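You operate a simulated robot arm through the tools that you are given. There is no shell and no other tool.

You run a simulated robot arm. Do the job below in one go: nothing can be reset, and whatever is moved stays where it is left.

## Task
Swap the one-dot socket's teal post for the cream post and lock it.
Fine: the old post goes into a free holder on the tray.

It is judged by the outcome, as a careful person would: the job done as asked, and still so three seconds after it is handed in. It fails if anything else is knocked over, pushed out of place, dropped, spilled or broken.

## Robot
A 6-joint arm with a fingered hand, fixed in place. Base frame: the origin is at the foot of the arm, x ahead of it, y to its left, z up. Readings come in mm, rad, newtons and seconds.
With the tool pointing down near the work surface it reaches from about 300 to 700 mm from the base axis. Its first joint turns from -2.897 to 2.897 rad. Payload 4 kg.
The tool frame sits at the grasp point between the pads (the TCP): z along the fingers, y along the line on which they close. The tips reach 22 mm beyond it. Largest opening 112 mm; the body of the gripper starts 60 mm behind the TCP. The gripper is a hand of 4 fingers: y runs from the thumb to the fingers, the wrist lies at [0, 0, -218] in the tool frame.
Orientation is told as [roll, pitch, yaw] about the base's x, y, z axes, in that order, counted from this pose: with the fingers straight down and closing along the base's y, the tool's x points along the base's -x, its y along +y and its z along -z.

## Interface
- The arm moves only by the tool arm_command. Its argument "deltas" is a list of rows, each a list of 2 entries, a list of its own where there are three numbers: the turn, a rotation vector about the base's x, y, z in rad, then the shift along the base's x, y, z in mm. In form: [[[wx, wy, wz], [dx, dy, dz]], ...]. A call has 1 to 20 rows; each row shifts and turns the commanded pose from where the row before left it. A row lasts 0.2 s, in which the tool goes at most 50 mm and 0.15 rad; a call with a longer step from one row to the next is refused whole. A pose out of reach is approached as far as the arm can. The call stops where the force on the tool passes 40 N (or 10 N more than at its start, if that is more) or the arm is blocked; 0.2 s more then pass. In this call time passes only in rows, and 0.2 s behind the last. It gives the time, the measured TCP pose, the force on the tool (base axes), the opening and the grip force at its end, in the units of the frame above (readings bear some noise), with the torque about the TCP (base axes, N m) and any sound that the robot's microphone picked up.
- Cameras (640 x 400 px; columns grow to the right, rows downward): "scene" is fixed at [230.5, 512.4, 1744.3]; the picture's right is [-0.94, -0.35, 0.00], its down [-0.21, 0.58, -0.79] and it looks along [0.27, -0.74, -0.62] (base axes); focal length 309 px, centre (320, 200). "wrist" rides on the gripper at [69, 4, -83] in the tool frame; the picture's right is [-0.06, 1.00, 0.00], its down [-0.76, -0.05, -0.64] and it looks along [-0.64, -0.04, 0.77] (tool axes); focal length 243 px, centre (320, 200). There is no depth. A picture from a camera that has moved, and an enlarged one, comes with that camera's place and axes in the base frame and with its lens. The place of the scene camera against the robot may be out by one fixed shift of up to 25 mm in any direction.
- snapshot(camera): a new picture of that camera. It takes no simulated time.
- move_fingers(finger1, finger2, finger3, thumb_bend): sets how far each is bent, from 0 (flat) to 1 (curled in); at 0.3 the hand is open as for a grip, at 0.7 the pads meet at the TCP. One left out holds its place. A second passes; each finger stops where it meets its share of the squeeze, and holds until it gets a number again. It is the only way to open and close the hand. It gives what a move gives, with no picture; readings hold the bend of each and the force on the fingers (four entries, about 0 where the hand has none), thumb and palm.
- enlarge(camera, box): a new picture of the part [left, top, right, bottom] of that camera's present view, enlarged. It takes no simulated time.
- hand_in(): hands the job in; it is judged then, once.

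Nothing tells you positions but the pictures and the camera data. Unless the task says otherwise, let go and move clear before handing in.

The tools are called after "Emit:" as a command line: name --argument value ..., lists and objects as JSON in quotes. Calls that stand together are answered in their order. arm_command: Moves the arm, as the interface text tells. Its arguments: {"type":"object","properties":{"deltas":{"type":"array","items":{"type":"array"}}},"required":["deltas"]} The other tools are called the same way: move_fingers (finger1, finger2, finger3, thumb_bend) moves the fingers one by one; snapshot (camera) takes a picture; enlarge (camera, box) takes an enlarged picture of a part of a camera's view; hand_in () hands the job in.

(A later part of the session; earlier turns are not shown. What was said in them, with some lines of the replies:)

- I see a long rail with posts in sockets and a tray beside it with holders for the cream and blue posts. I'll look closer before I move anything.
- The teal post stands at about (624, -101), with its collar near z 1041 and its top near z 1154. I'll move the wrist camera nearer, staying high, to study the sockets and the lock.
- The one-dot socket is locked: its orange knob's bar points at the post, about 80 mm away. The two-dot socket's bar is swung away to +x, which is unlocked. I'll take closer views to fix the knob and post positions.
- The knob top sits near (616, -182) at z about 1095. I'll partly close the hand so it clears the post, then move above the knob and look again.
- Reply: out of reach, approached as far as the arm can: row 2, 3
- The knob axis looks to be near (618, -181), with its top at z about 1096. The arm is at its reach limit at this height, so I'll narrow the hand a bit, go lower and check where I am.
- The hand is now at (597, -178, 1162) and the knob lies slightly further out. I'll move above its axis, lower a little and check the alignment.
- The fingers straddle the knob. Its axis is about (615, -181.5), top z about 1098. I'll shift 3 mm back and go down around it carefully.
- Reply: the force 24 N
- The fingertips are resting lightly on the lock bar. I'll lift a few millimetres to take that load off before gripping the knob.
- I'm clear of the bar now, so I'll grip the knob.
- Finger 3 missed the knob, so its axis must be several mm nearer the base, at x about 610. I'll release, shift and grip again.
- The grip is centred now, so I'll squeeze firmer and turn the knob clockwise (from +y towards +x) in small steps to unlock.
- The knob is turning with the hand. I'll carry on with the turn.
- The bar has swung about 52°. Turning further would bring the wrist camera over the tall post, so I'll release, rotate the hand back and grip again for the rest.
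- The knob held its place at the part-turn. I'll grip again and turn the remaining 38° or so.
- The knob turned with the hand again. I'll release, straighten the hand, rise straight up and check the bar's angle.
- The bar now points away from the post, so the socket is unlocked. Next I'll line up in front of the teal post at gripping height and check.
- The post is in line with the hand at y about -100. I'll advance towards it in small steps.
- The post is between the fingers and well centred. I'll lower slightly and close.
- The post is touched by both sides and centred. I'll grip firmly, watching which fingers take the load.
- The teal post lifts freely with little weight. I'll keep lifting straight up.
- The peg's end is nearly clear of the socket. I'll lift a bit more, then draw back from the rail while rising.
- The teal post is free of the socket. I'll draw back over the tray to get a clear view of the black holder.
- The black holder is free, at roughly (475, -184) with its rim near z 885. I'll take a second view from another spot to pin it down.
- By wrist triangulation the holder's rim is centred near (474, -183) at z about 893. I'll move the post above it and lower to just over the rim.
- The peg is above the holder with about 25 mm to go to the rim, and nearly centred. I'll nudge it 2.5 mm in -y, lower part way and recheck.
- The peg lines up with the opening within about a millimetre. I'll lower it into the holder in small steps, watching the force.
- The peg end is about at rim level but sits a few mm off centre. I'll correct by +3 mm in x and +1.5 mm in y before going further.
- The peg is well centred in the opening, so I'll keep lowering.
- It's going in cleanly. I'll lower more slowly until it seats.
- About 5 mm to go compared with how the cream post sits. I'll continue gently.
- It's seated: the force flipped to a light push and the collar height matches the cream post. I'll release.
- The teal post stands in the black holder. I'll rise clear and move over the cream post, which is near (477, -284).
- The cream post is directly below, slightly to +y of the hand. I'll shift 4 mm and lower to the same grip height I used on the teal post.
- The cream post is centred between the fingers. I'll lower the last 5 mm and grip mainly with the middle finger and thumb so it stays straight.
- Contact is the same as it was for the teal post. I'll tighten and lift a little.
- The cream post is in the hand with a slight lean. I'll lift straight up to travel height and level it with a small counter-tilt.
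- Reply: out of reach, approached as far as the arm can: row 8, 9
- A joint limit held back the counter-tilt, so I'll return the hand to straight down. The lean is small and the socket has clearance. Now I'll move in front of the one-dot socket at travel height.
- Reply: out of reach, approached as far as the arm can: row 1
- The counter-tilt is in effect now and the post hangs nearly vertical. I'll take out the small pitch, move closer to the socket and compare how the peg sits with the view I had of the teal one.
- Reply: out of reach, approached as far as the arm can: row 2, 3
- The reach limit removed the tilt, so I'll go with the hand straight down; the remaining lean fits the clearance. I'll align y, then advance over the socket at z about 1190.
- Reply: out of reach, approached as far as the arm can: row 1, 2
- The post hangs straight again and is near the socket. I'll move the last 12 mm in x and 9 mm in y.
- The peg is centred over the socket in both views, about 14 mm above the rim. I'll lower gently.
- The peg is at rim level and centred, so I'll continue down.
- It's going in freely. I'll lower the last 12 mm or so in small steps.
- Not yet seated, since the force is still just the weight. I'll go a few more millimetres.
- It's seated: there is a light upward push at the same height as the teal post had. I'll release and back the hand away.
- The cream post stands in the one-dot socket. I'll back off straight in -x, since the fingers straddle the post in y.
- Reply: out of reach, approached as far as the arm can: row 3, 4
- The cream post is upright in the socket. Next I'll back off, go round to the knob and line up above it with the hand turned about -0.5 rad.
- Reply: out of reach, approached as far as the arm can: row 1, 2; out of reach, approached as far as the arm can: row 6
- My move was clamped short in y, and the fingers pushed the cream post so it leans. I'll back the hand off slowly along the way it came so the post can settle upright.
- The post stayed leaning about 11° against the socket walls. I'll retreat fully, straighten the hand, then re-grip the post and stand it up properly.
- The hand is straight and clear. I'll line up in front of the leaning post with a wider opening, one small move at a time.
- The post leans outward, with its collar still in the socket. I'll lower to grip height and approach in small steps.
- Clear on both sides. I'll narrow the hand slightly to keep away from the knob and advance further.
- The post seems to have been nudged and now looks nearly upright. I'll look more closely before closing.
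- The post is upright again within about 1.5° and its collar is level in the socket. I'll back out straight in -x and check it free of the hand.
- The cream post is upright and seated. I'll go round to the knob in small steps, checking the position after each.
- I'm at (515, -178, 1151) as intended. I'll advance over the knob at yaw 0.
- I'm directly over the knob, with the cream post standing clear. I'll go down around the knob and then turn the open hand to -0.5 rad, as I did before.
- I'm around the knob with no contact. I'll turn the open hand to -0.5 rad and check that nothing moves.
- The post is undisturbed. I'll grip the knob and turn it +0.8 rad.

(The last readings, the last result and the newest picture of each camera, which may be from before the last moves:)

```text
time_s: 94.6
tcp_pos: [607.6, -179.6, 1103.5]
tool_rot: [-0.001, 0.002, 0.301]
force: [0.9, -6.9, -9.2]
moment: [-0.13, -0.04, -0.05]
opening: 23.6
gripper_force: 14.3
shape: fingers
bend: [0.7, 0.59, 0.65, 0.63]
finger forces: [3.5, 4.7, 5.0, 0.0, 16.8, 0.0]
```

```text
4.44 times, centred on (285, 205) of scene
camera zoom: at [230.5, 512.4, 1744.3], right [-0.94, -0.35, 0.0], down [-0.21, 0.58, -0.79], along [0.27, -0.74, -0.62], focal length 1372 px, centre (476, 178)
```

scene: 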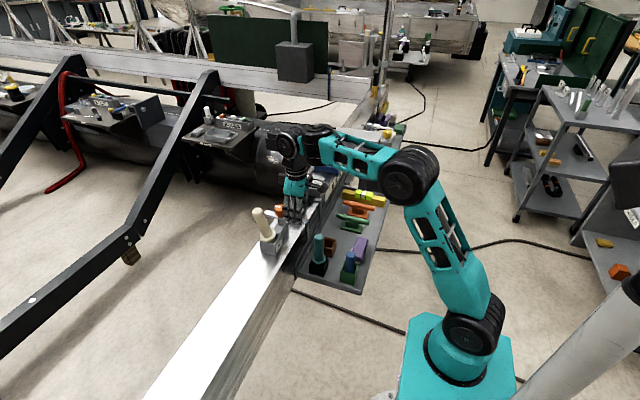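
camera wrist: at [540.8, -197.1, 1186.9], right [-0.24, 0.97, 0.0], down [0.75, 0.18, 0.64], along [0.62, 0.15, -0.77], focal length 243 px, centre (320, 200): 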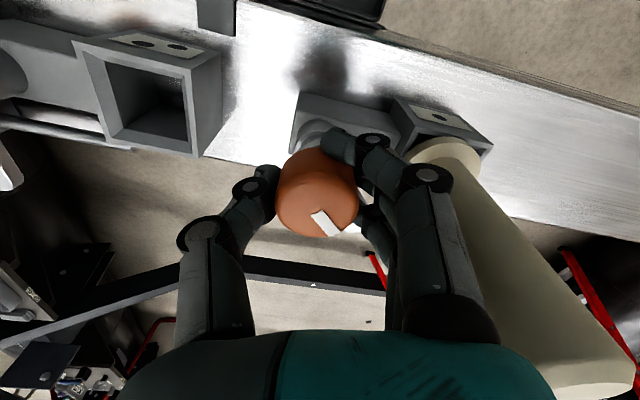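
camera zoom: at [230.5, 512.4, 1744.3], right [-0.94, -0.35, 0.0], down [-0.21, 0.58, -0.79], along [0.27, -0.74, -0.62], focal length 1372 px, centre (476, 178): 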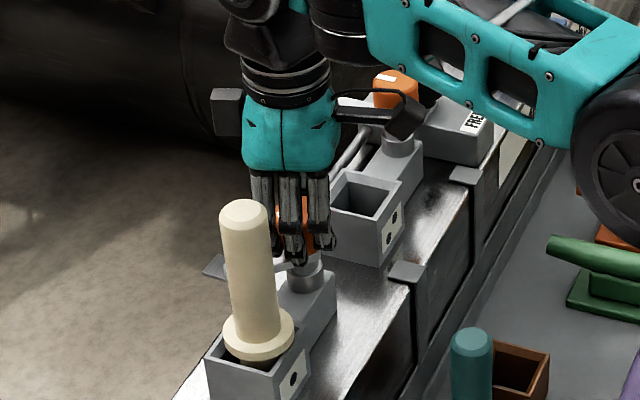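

The knob turned 0.8 rad. I'll release, go back to -0.5 rad and re-grip for the second half.

Emit:
move_fingers --finger1 0.5 --finger2 0.5 --finger3 0.5 --thumb_bend 0.5

Emit:
arm_command --deltas '[[[0, 0, -0.1], [0, 0, 0]], [[0, 0, -0.1], [0, 0, 0]], [[0, 0, -0.1], [0, 0, 0]], [[0, 0, -0.1], [0, 0, 0]], [[0, 0, -0.1], [0, 0, 0]], [[0, 0, -0.1], [0, 0, 0]], [[0, 0, -0.1], [0, 0, 0]], [[0, 0, -0.1], [0, 0, 0]], [[0, 0, 0], [0, 0, 0]]]'

Emit:
snapshot --camera "wrist"

Emit:
enlarge --camera "scene" --box '[250, 160, 320, 250]'

```text
time_s: 95.6
tcp_pos: [606.1, -179.1, 1103.6]
tool_rot: [0.001, 0.001, 0.3]
force: [0.5, 0.1, -0.8]
moment: [-0.02, 0.03, 0.02]
opening: 56.8
gripper_force: 0.1
shape: fingers
bend: [0.5, 0.5, 0.5, 0.5]
finger forces: [0.0, 0.0, 0.0, 0.0, 0.1, 0.0]
```

```text
time_s: 97.6
tcp_pos: [607.3, -179.3, 1104.4]
tool_rot: [0.0, 0.001, -0.502]
force: [-0.3, 0.6, -0.6]
moment: [0.02, 0.03, 0.02]
opening: 56.9
gripper_force: 0.1
shape: fingers
bend: [0.5, 0.5, 0.5, 0.5]
finger forces: [0.0, 0.1, 0.0, 0.0, 0.1, 0.1]
```

```text
taken
camera wrist: at [549.4, -144.0, 1186.5], right [0.53, 0.84, 0.0], down [0.65, -0.41, 0.64], along [0.54, -0.34, -0.77], focal length 243 px, centre (320, 200)
```

wrist: 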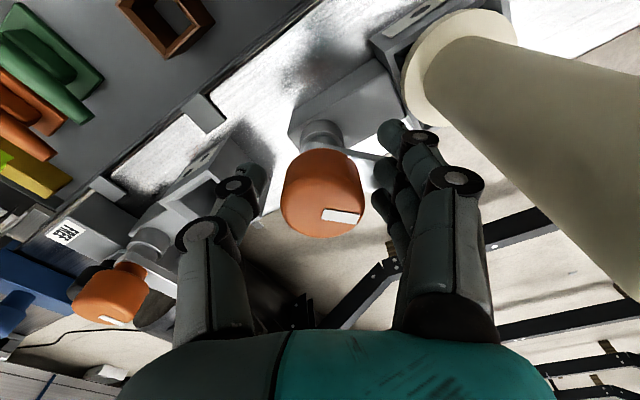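

```text
4.44 times, centred on (285, 205) of scene
camera zoom: at [230.5, 512.4, 1744.3], right [-0.94, -0.35, 0.0], down [-0.21, 0.58, -0.79], along [0.27, -0.74, -0.62], focal length 1372 px, centre (476, 178)
```

zoom: 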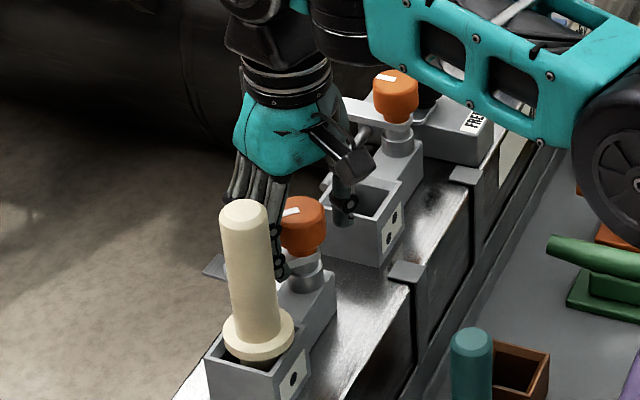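

The knob holds its part-turned position. I'll grip again and turn the remaining 0.77 rad.

Emit:
move_fingers --finger1 0.72 --finger2 0.72 --finger3 0.72 --thumb_bend 0.72

Emit:
arm_command --deltas '[[[0, 0, 0.1], [0, 0, 0]], [[0, 0, 0.1], [0, 0, 0]], [[0, 0, 0.1], [0, 0, 0]], [[0, 0, 0.1], [0, 0, 0]], [[0, 0, 0.1], [0, 0, 0]], [[0, 0, 0.1], [0, 0, 0]], [[0, 0, 0.1], [0, 0, 0]], [[0, 0, 0.07], [0, 0, 0]], [[0, 0, 0], [0, 0, 0]]]'

Emit:
snapshot --camera "wrist"

Emit:
enlarge --camera "scene" --box '[250, 160, 320, 250]'

```text
time_s: 98.6
tcp_pos: [606.8, -180.6, 1104.9]
tool_rot: [-0.002, 0.002, -0.501]
force: [-0.1, 2.0, -6.1]
moment: [0.08, -0.01, 0.02]
opening: 23.2
gripper_force: 14.4
shape: fingers
bend: [0.7, 0.58, 0.64, 0.63]
finger forces: [3.1, 6.3, 6.2, 0.0, 13.5, 0.1]
```

```text
time_s: 100.6
tcp_pos: [607.9, -180.4, 1105.5]
tool_rot: [0.003, 0.002, 0.27]
force: [-5.8, -6.9, -17.1]
moment: [-0.05, 0.13, -0.03]
opening: 23.2
gripper_force: 14.3
shape: fingers
bend: [0.7, 0.58, 0.64, 0.63]
finger forces: [3.9, 5.1, 4.4, 0.1, 15.1, 0.1]
```

```text
taken
camera wrist: at [540.7, -195.9, 1187.4], right [-0.21, 0.98, 0.0], down [0.75, 0.16, 0.64], along [0.63, 0.13, -0.77], focal length 243 px, centre (320, 200)
```

wrist: 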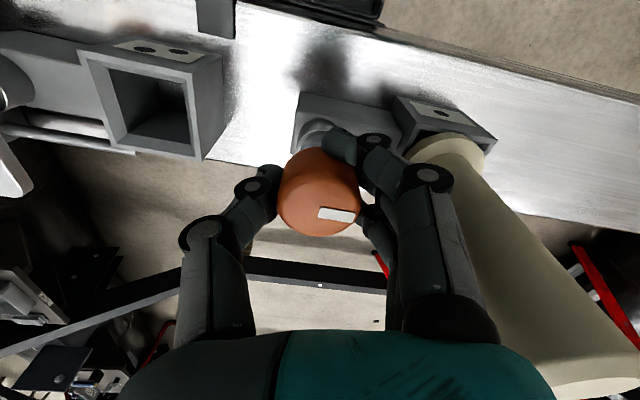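

```text
4.44 times, centred on (285, 205) of scene
camera zoom: at [230.5, 512.4, 1744.3], right [-0.94, -0.35, 0.0], down [-0.21, 0.58, -0.79], along [0.27, -0.74, -0.62], focal length 1372 px, centre (476, 178)
```

zoom: 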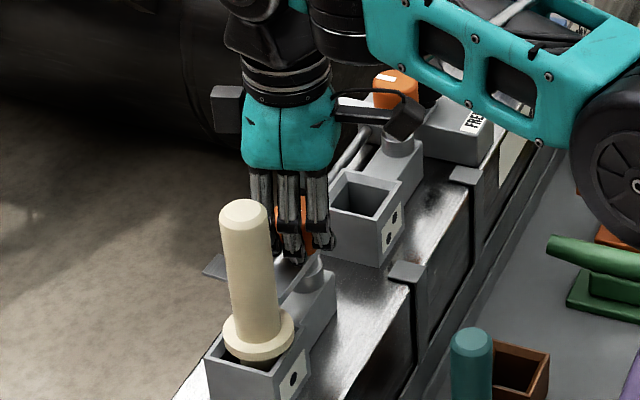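

The turn is complete. I'll release and look at the bar.

Emit:
move_fingers --finger1 0.5 --finger2 0.5 --finger3 0.5 --thumb_bend 0.5

Emit:
arm_command --deltas '[[[0, 0, -0.09], [0, 0, 0]], [[0, 0, -0.09], [0, 0, 0]], [[0, 0, -0.09], [0, 0, 0]], [[0, 0, 0], [0, 0, 0]]]'

Emit:
enlarge --camera "wrist" --box '[220, 40, 540, 260]'

Emit:
enlarge --camera "scene" --box '[250, 180, 310, 250]'

```text
time_s: 101.6
tcp_pos: [607.2, -179.6, 1106.0]
tool_rot: [0.001, -0.001, 0.27]
force: [-0.7, -0.1, -0.8]
moment: [-0.02, 0.05, -0.01]
opening: 56.5
gripper_force: 0.1
shape: fingers
bend: [0.5, 0.5, 0.5, 0.5]
finger forces: [0.0, 0.0, 0.1, 0.1, 0.0, 0.0]
```

```text
time_s: 102.6
tcp_pos: [607.8, -179.2, 1105.9]
tool_rot: [-0.001, -0.001, 0.0]
force: [0.2, -1.1, -0.5]
moment: [0.0, -0.02, -0.03]
opening: 56.7
gripper_force: 0.0
shape: fingers
bend: [0.5, 0.5, 0.5, 0.5]
finger forces: [0.0, 0.0, 0.0, 0.0, 0.0, 0.0]
```

```text
1.82 times, centred on (380, 150) of wrist
camera zoom: at [538.8, -176.7, 1187.6], right [0.06, 1.0, 0.0], down [0.77, -0.05, 0.64], along [0.64, -0.04, -0.77], focal length 441 px, centre (211, 291)
```

zoom: 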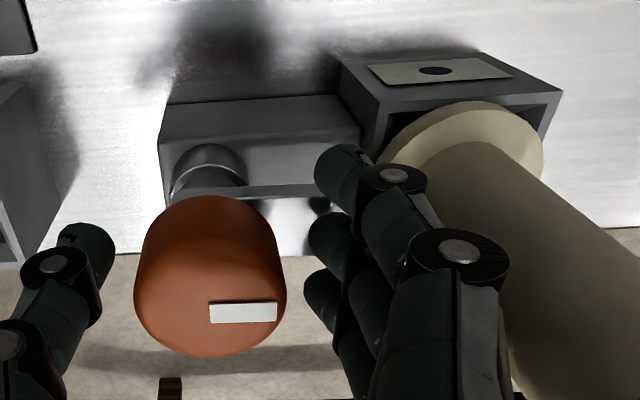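

```text
5.71 times, centred on (280, 215) of scene
camera zoom: at [230.5, 512.4, 1744.3], right [-0.94, -0.35, 0.0], down [-0.21, 0.58, -0.79], along [0.27, -0.74, -0.62], focal length 1764 px, centre (549, 114)
```

zoom: 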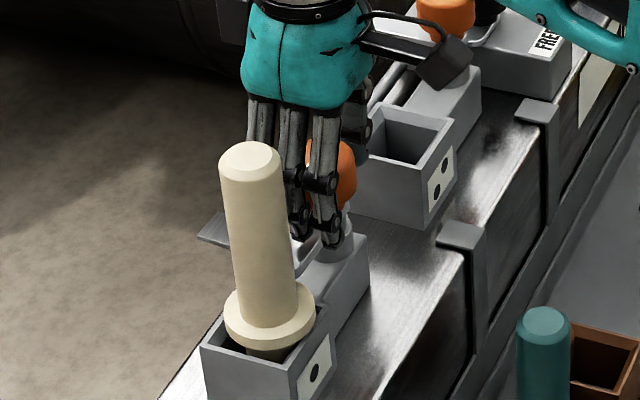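

The knob's mark points at the post, as it did at the start. I'll rise straight up and back away in small steps to inspect the lock.

Emit:
arm_command --deltas '[[[0, 0, 0], [0, 0, 12]], [[0, 0, 0], [0, 0, 15]], [[0, 0, 0], [0, 0, 15]], [[0, 0, 0], [-8, 0, 6]], [[0, 0, 0], [-15, 0, 0]], [[0, 0, 0], [-15, 0, 0]], [[0, 0, 0], [-15, 0, 0]], [[0, 0, 0], [-15, 0, 0]], [[0, 0, 0], [-15, 0, 0]], [[0, 0, 0], [0, 0, 0]]]'

Emit:
snapshot --camera "wrist"

Emit:
enlarge --camera "wrist" --box '[240, 100, 420, 260]'

Emit:
enlarge --camera "scene" --box '[250, 190, 310, 260]'

```text
time_s: 104.8
tcp_pos: [523.7, -178.9, 1152.0]
tool_rot: [0.0, 0.001, -0.001]
force: [0.4, -0.1, 0.1]
moment: [0.02, -0.04, -0.01]
opening: 56.8
gripper_force: 0.1
shape: fingers
bend: [0.5, 0.5, 0.5, 0.5]
finger forces: [0.0, 0.0, 0.0, 0.1, 0.0, 0.1]
```

```text
taken
camera wrist: at [456.2, -176.4, 1234.9], right [0.06, 1.0, 0.0], down [0.77, -0.05, 0.64], along [0.64, -0.04, -0.77], focal length 243 px, centre (320, 200)
```

wrist: 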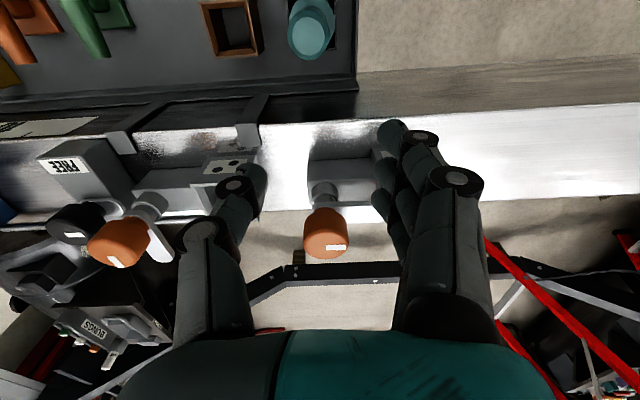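

```text
2.50 times, centred on (330, 180) of wrist
camera zoom: at [456.2, -176.4, 1234.9], right [0.06, 1.0, 0.0], down [0.77, -0.05, 0.64], along [0.64, -0.04, -0.77], focal length 606 px, centre (295, 250)
```

zoom: 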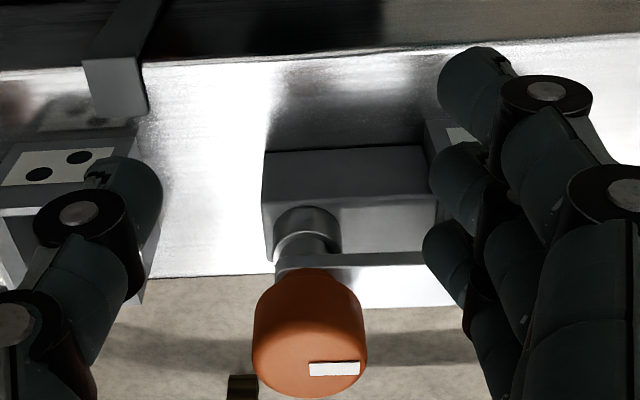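

```text
5.71 times, centred on (280, 225) of scene
camera zoom: at [230.5, 512.4, 1744.3], right [-0.94, -0.35, 0.0], down [-0.21, 0.58, -0.79], along [0.27, -0.74, -0.62], focal length 1764 px, centre (549, 57)
```

zoom: 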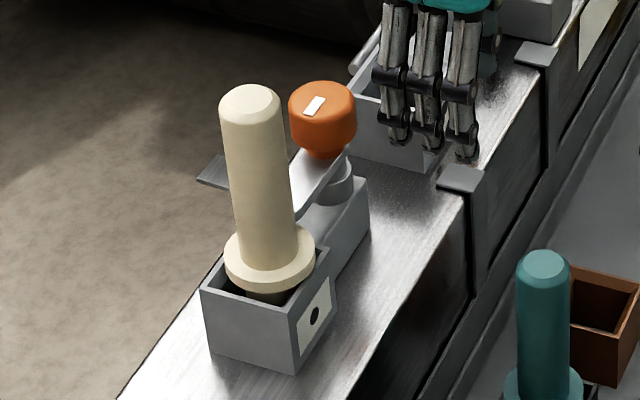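

The bar points at the cream post's collar again. I'll move to a clearer viewpoint to confirm it overlaps.

Emit:
arm_command --deltas '[[[0, 0, 0], [-10, 0, 5]], [[0, 0, 0], [-10, 10, 10]], [[0, 0, 0], [0, 15, 10]], [[0, 0, 0], [0, 15, 10]], [[0, 0, 0], [0, 0, 10]], [[0, 0, 0], [0, 0, 0]]]'

Emit:
snapshot --camera "wrist"

Emit:
enlarge --camera "wrist" --box '[240, 110, 420, 260]'

Emit:
enlarge --camera "scene" --box '[255, 200, 305, 250]'

```text
time_s: 106.2
tcp_pos: [504.8, -139.0, 1198.1]
tool_rot: [0.001, 0.0, 0.0]
force: [0.1, -0.2, -0.2]
moment: [0.01, 0.02, 0.01]
opening: 57.0
gripper_force: 0.0
shape: fingers
bend: [0.5, 0.5, 0.5, 0.5]
finger forces: [0.0, 0.0, 0.0, 0.0, 0.0, 0.1]
```

```text
taken
camera wrist: at [435.7, -137.3, 1280.5], right [0.06, 1.0, 0.0], down [0.77, -0.05, 0.64], along [0.64, -0.04, -0.77], focal length 243 px, centre (320, 200)
```

wrist: 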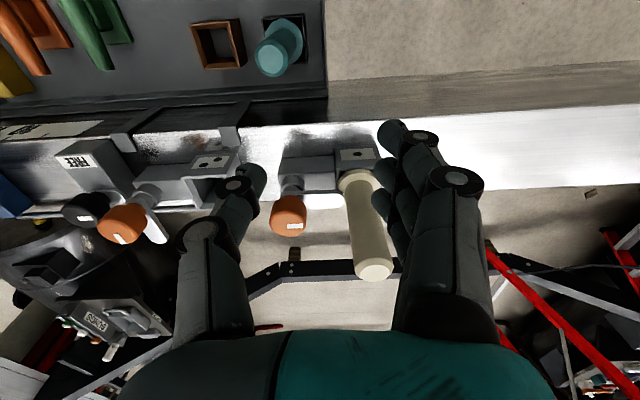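

```text
2.67 times, centred on (330, 185) of wrist
camera zoom: at [435.7, -137.3, 1280.5], right [0.06, 1.0, 0.0], down [0.77, -0.05, 0.64], along [0.64, -0.04, -0.77], focal length 647 px, centre (293, 240)
```

zoom: 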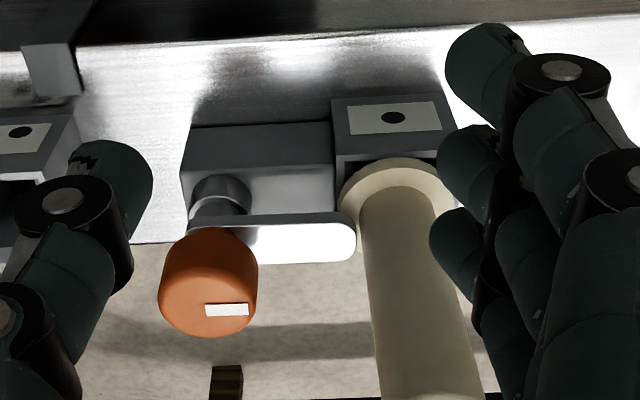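

```text
8.00 times, centred on (280, 225) of scene
camera zoom: at [230.5, 512.4, 1744.3], right [-0.94, -0.35, 0.0], down [-0.21, 0.58, -0.79], along [0.27, -0.74, -0.62], focal length 2469 px, centre (640, 0)
```

zoom: 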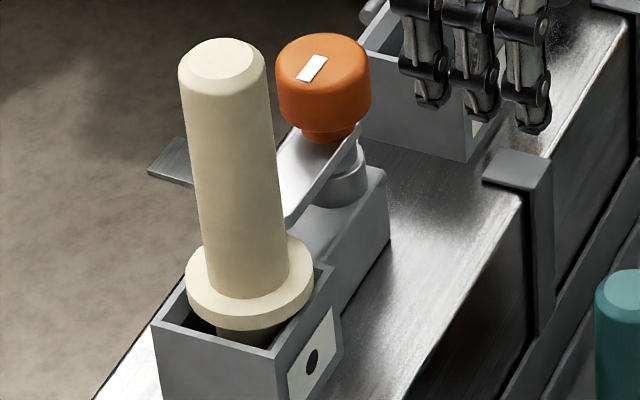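

The cream post stands seated in the one-dot socket with the lock bar over its collar at its original angle. The teal post stands in the black holder, and the hand is clear. I'll take one last overall look.

Emit:
enlarge --camera "scene" --box '[230, 150, 400, 300]'

```text
2.67 times, centred on (315, 225) of scene
camera zoom: at [230.5, 512.4, 1744.3], right [-0.94, -0.35, 0.0], down [-0.21, 0.58, -0.79], along [0.27, -0.74, -0.62], focal length 823 px, centre (333, 133)
```

zoom: 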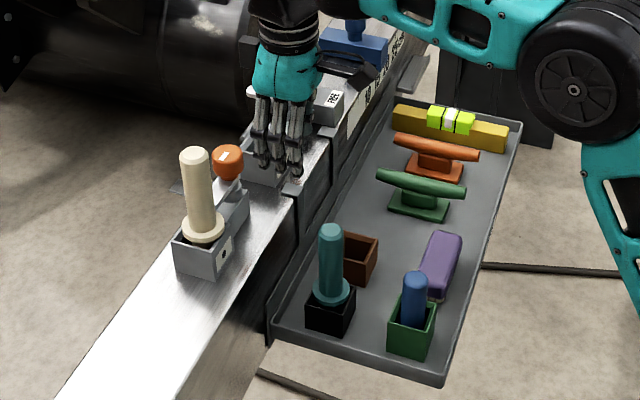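

Everything is in place: the cream post is locked in the one-dot socket, the teal post is in the black tray holder, and nothing else appears to have moved. I'm handing in.

Emit:
hand_in

```text
The job is handed in.
```

The cream post is now in the one-dot socket with the lock bar turned back over its collar. The teal post is in the black holder on the tray. I've handed the job in, but no result has come back yet.

- **Bumped post:** after I seated the cream post, one arm move was cut short by the reach limit. The fingers knocked the post, and it leaned about 11° in the socket. It came upright again as I brought the hand back around it, before I had gripped it. I then backed off, checked it was upright and seated, and locked it.
- **Lock:** I turned the knob back by the same amount I had opened it, about 90°. No click was reported. In the pictures the bar sits over the edge of the collar as it did at the start.

In the last picture nothing else on the rail or tray looked moved, and the hand was clear of both posts.
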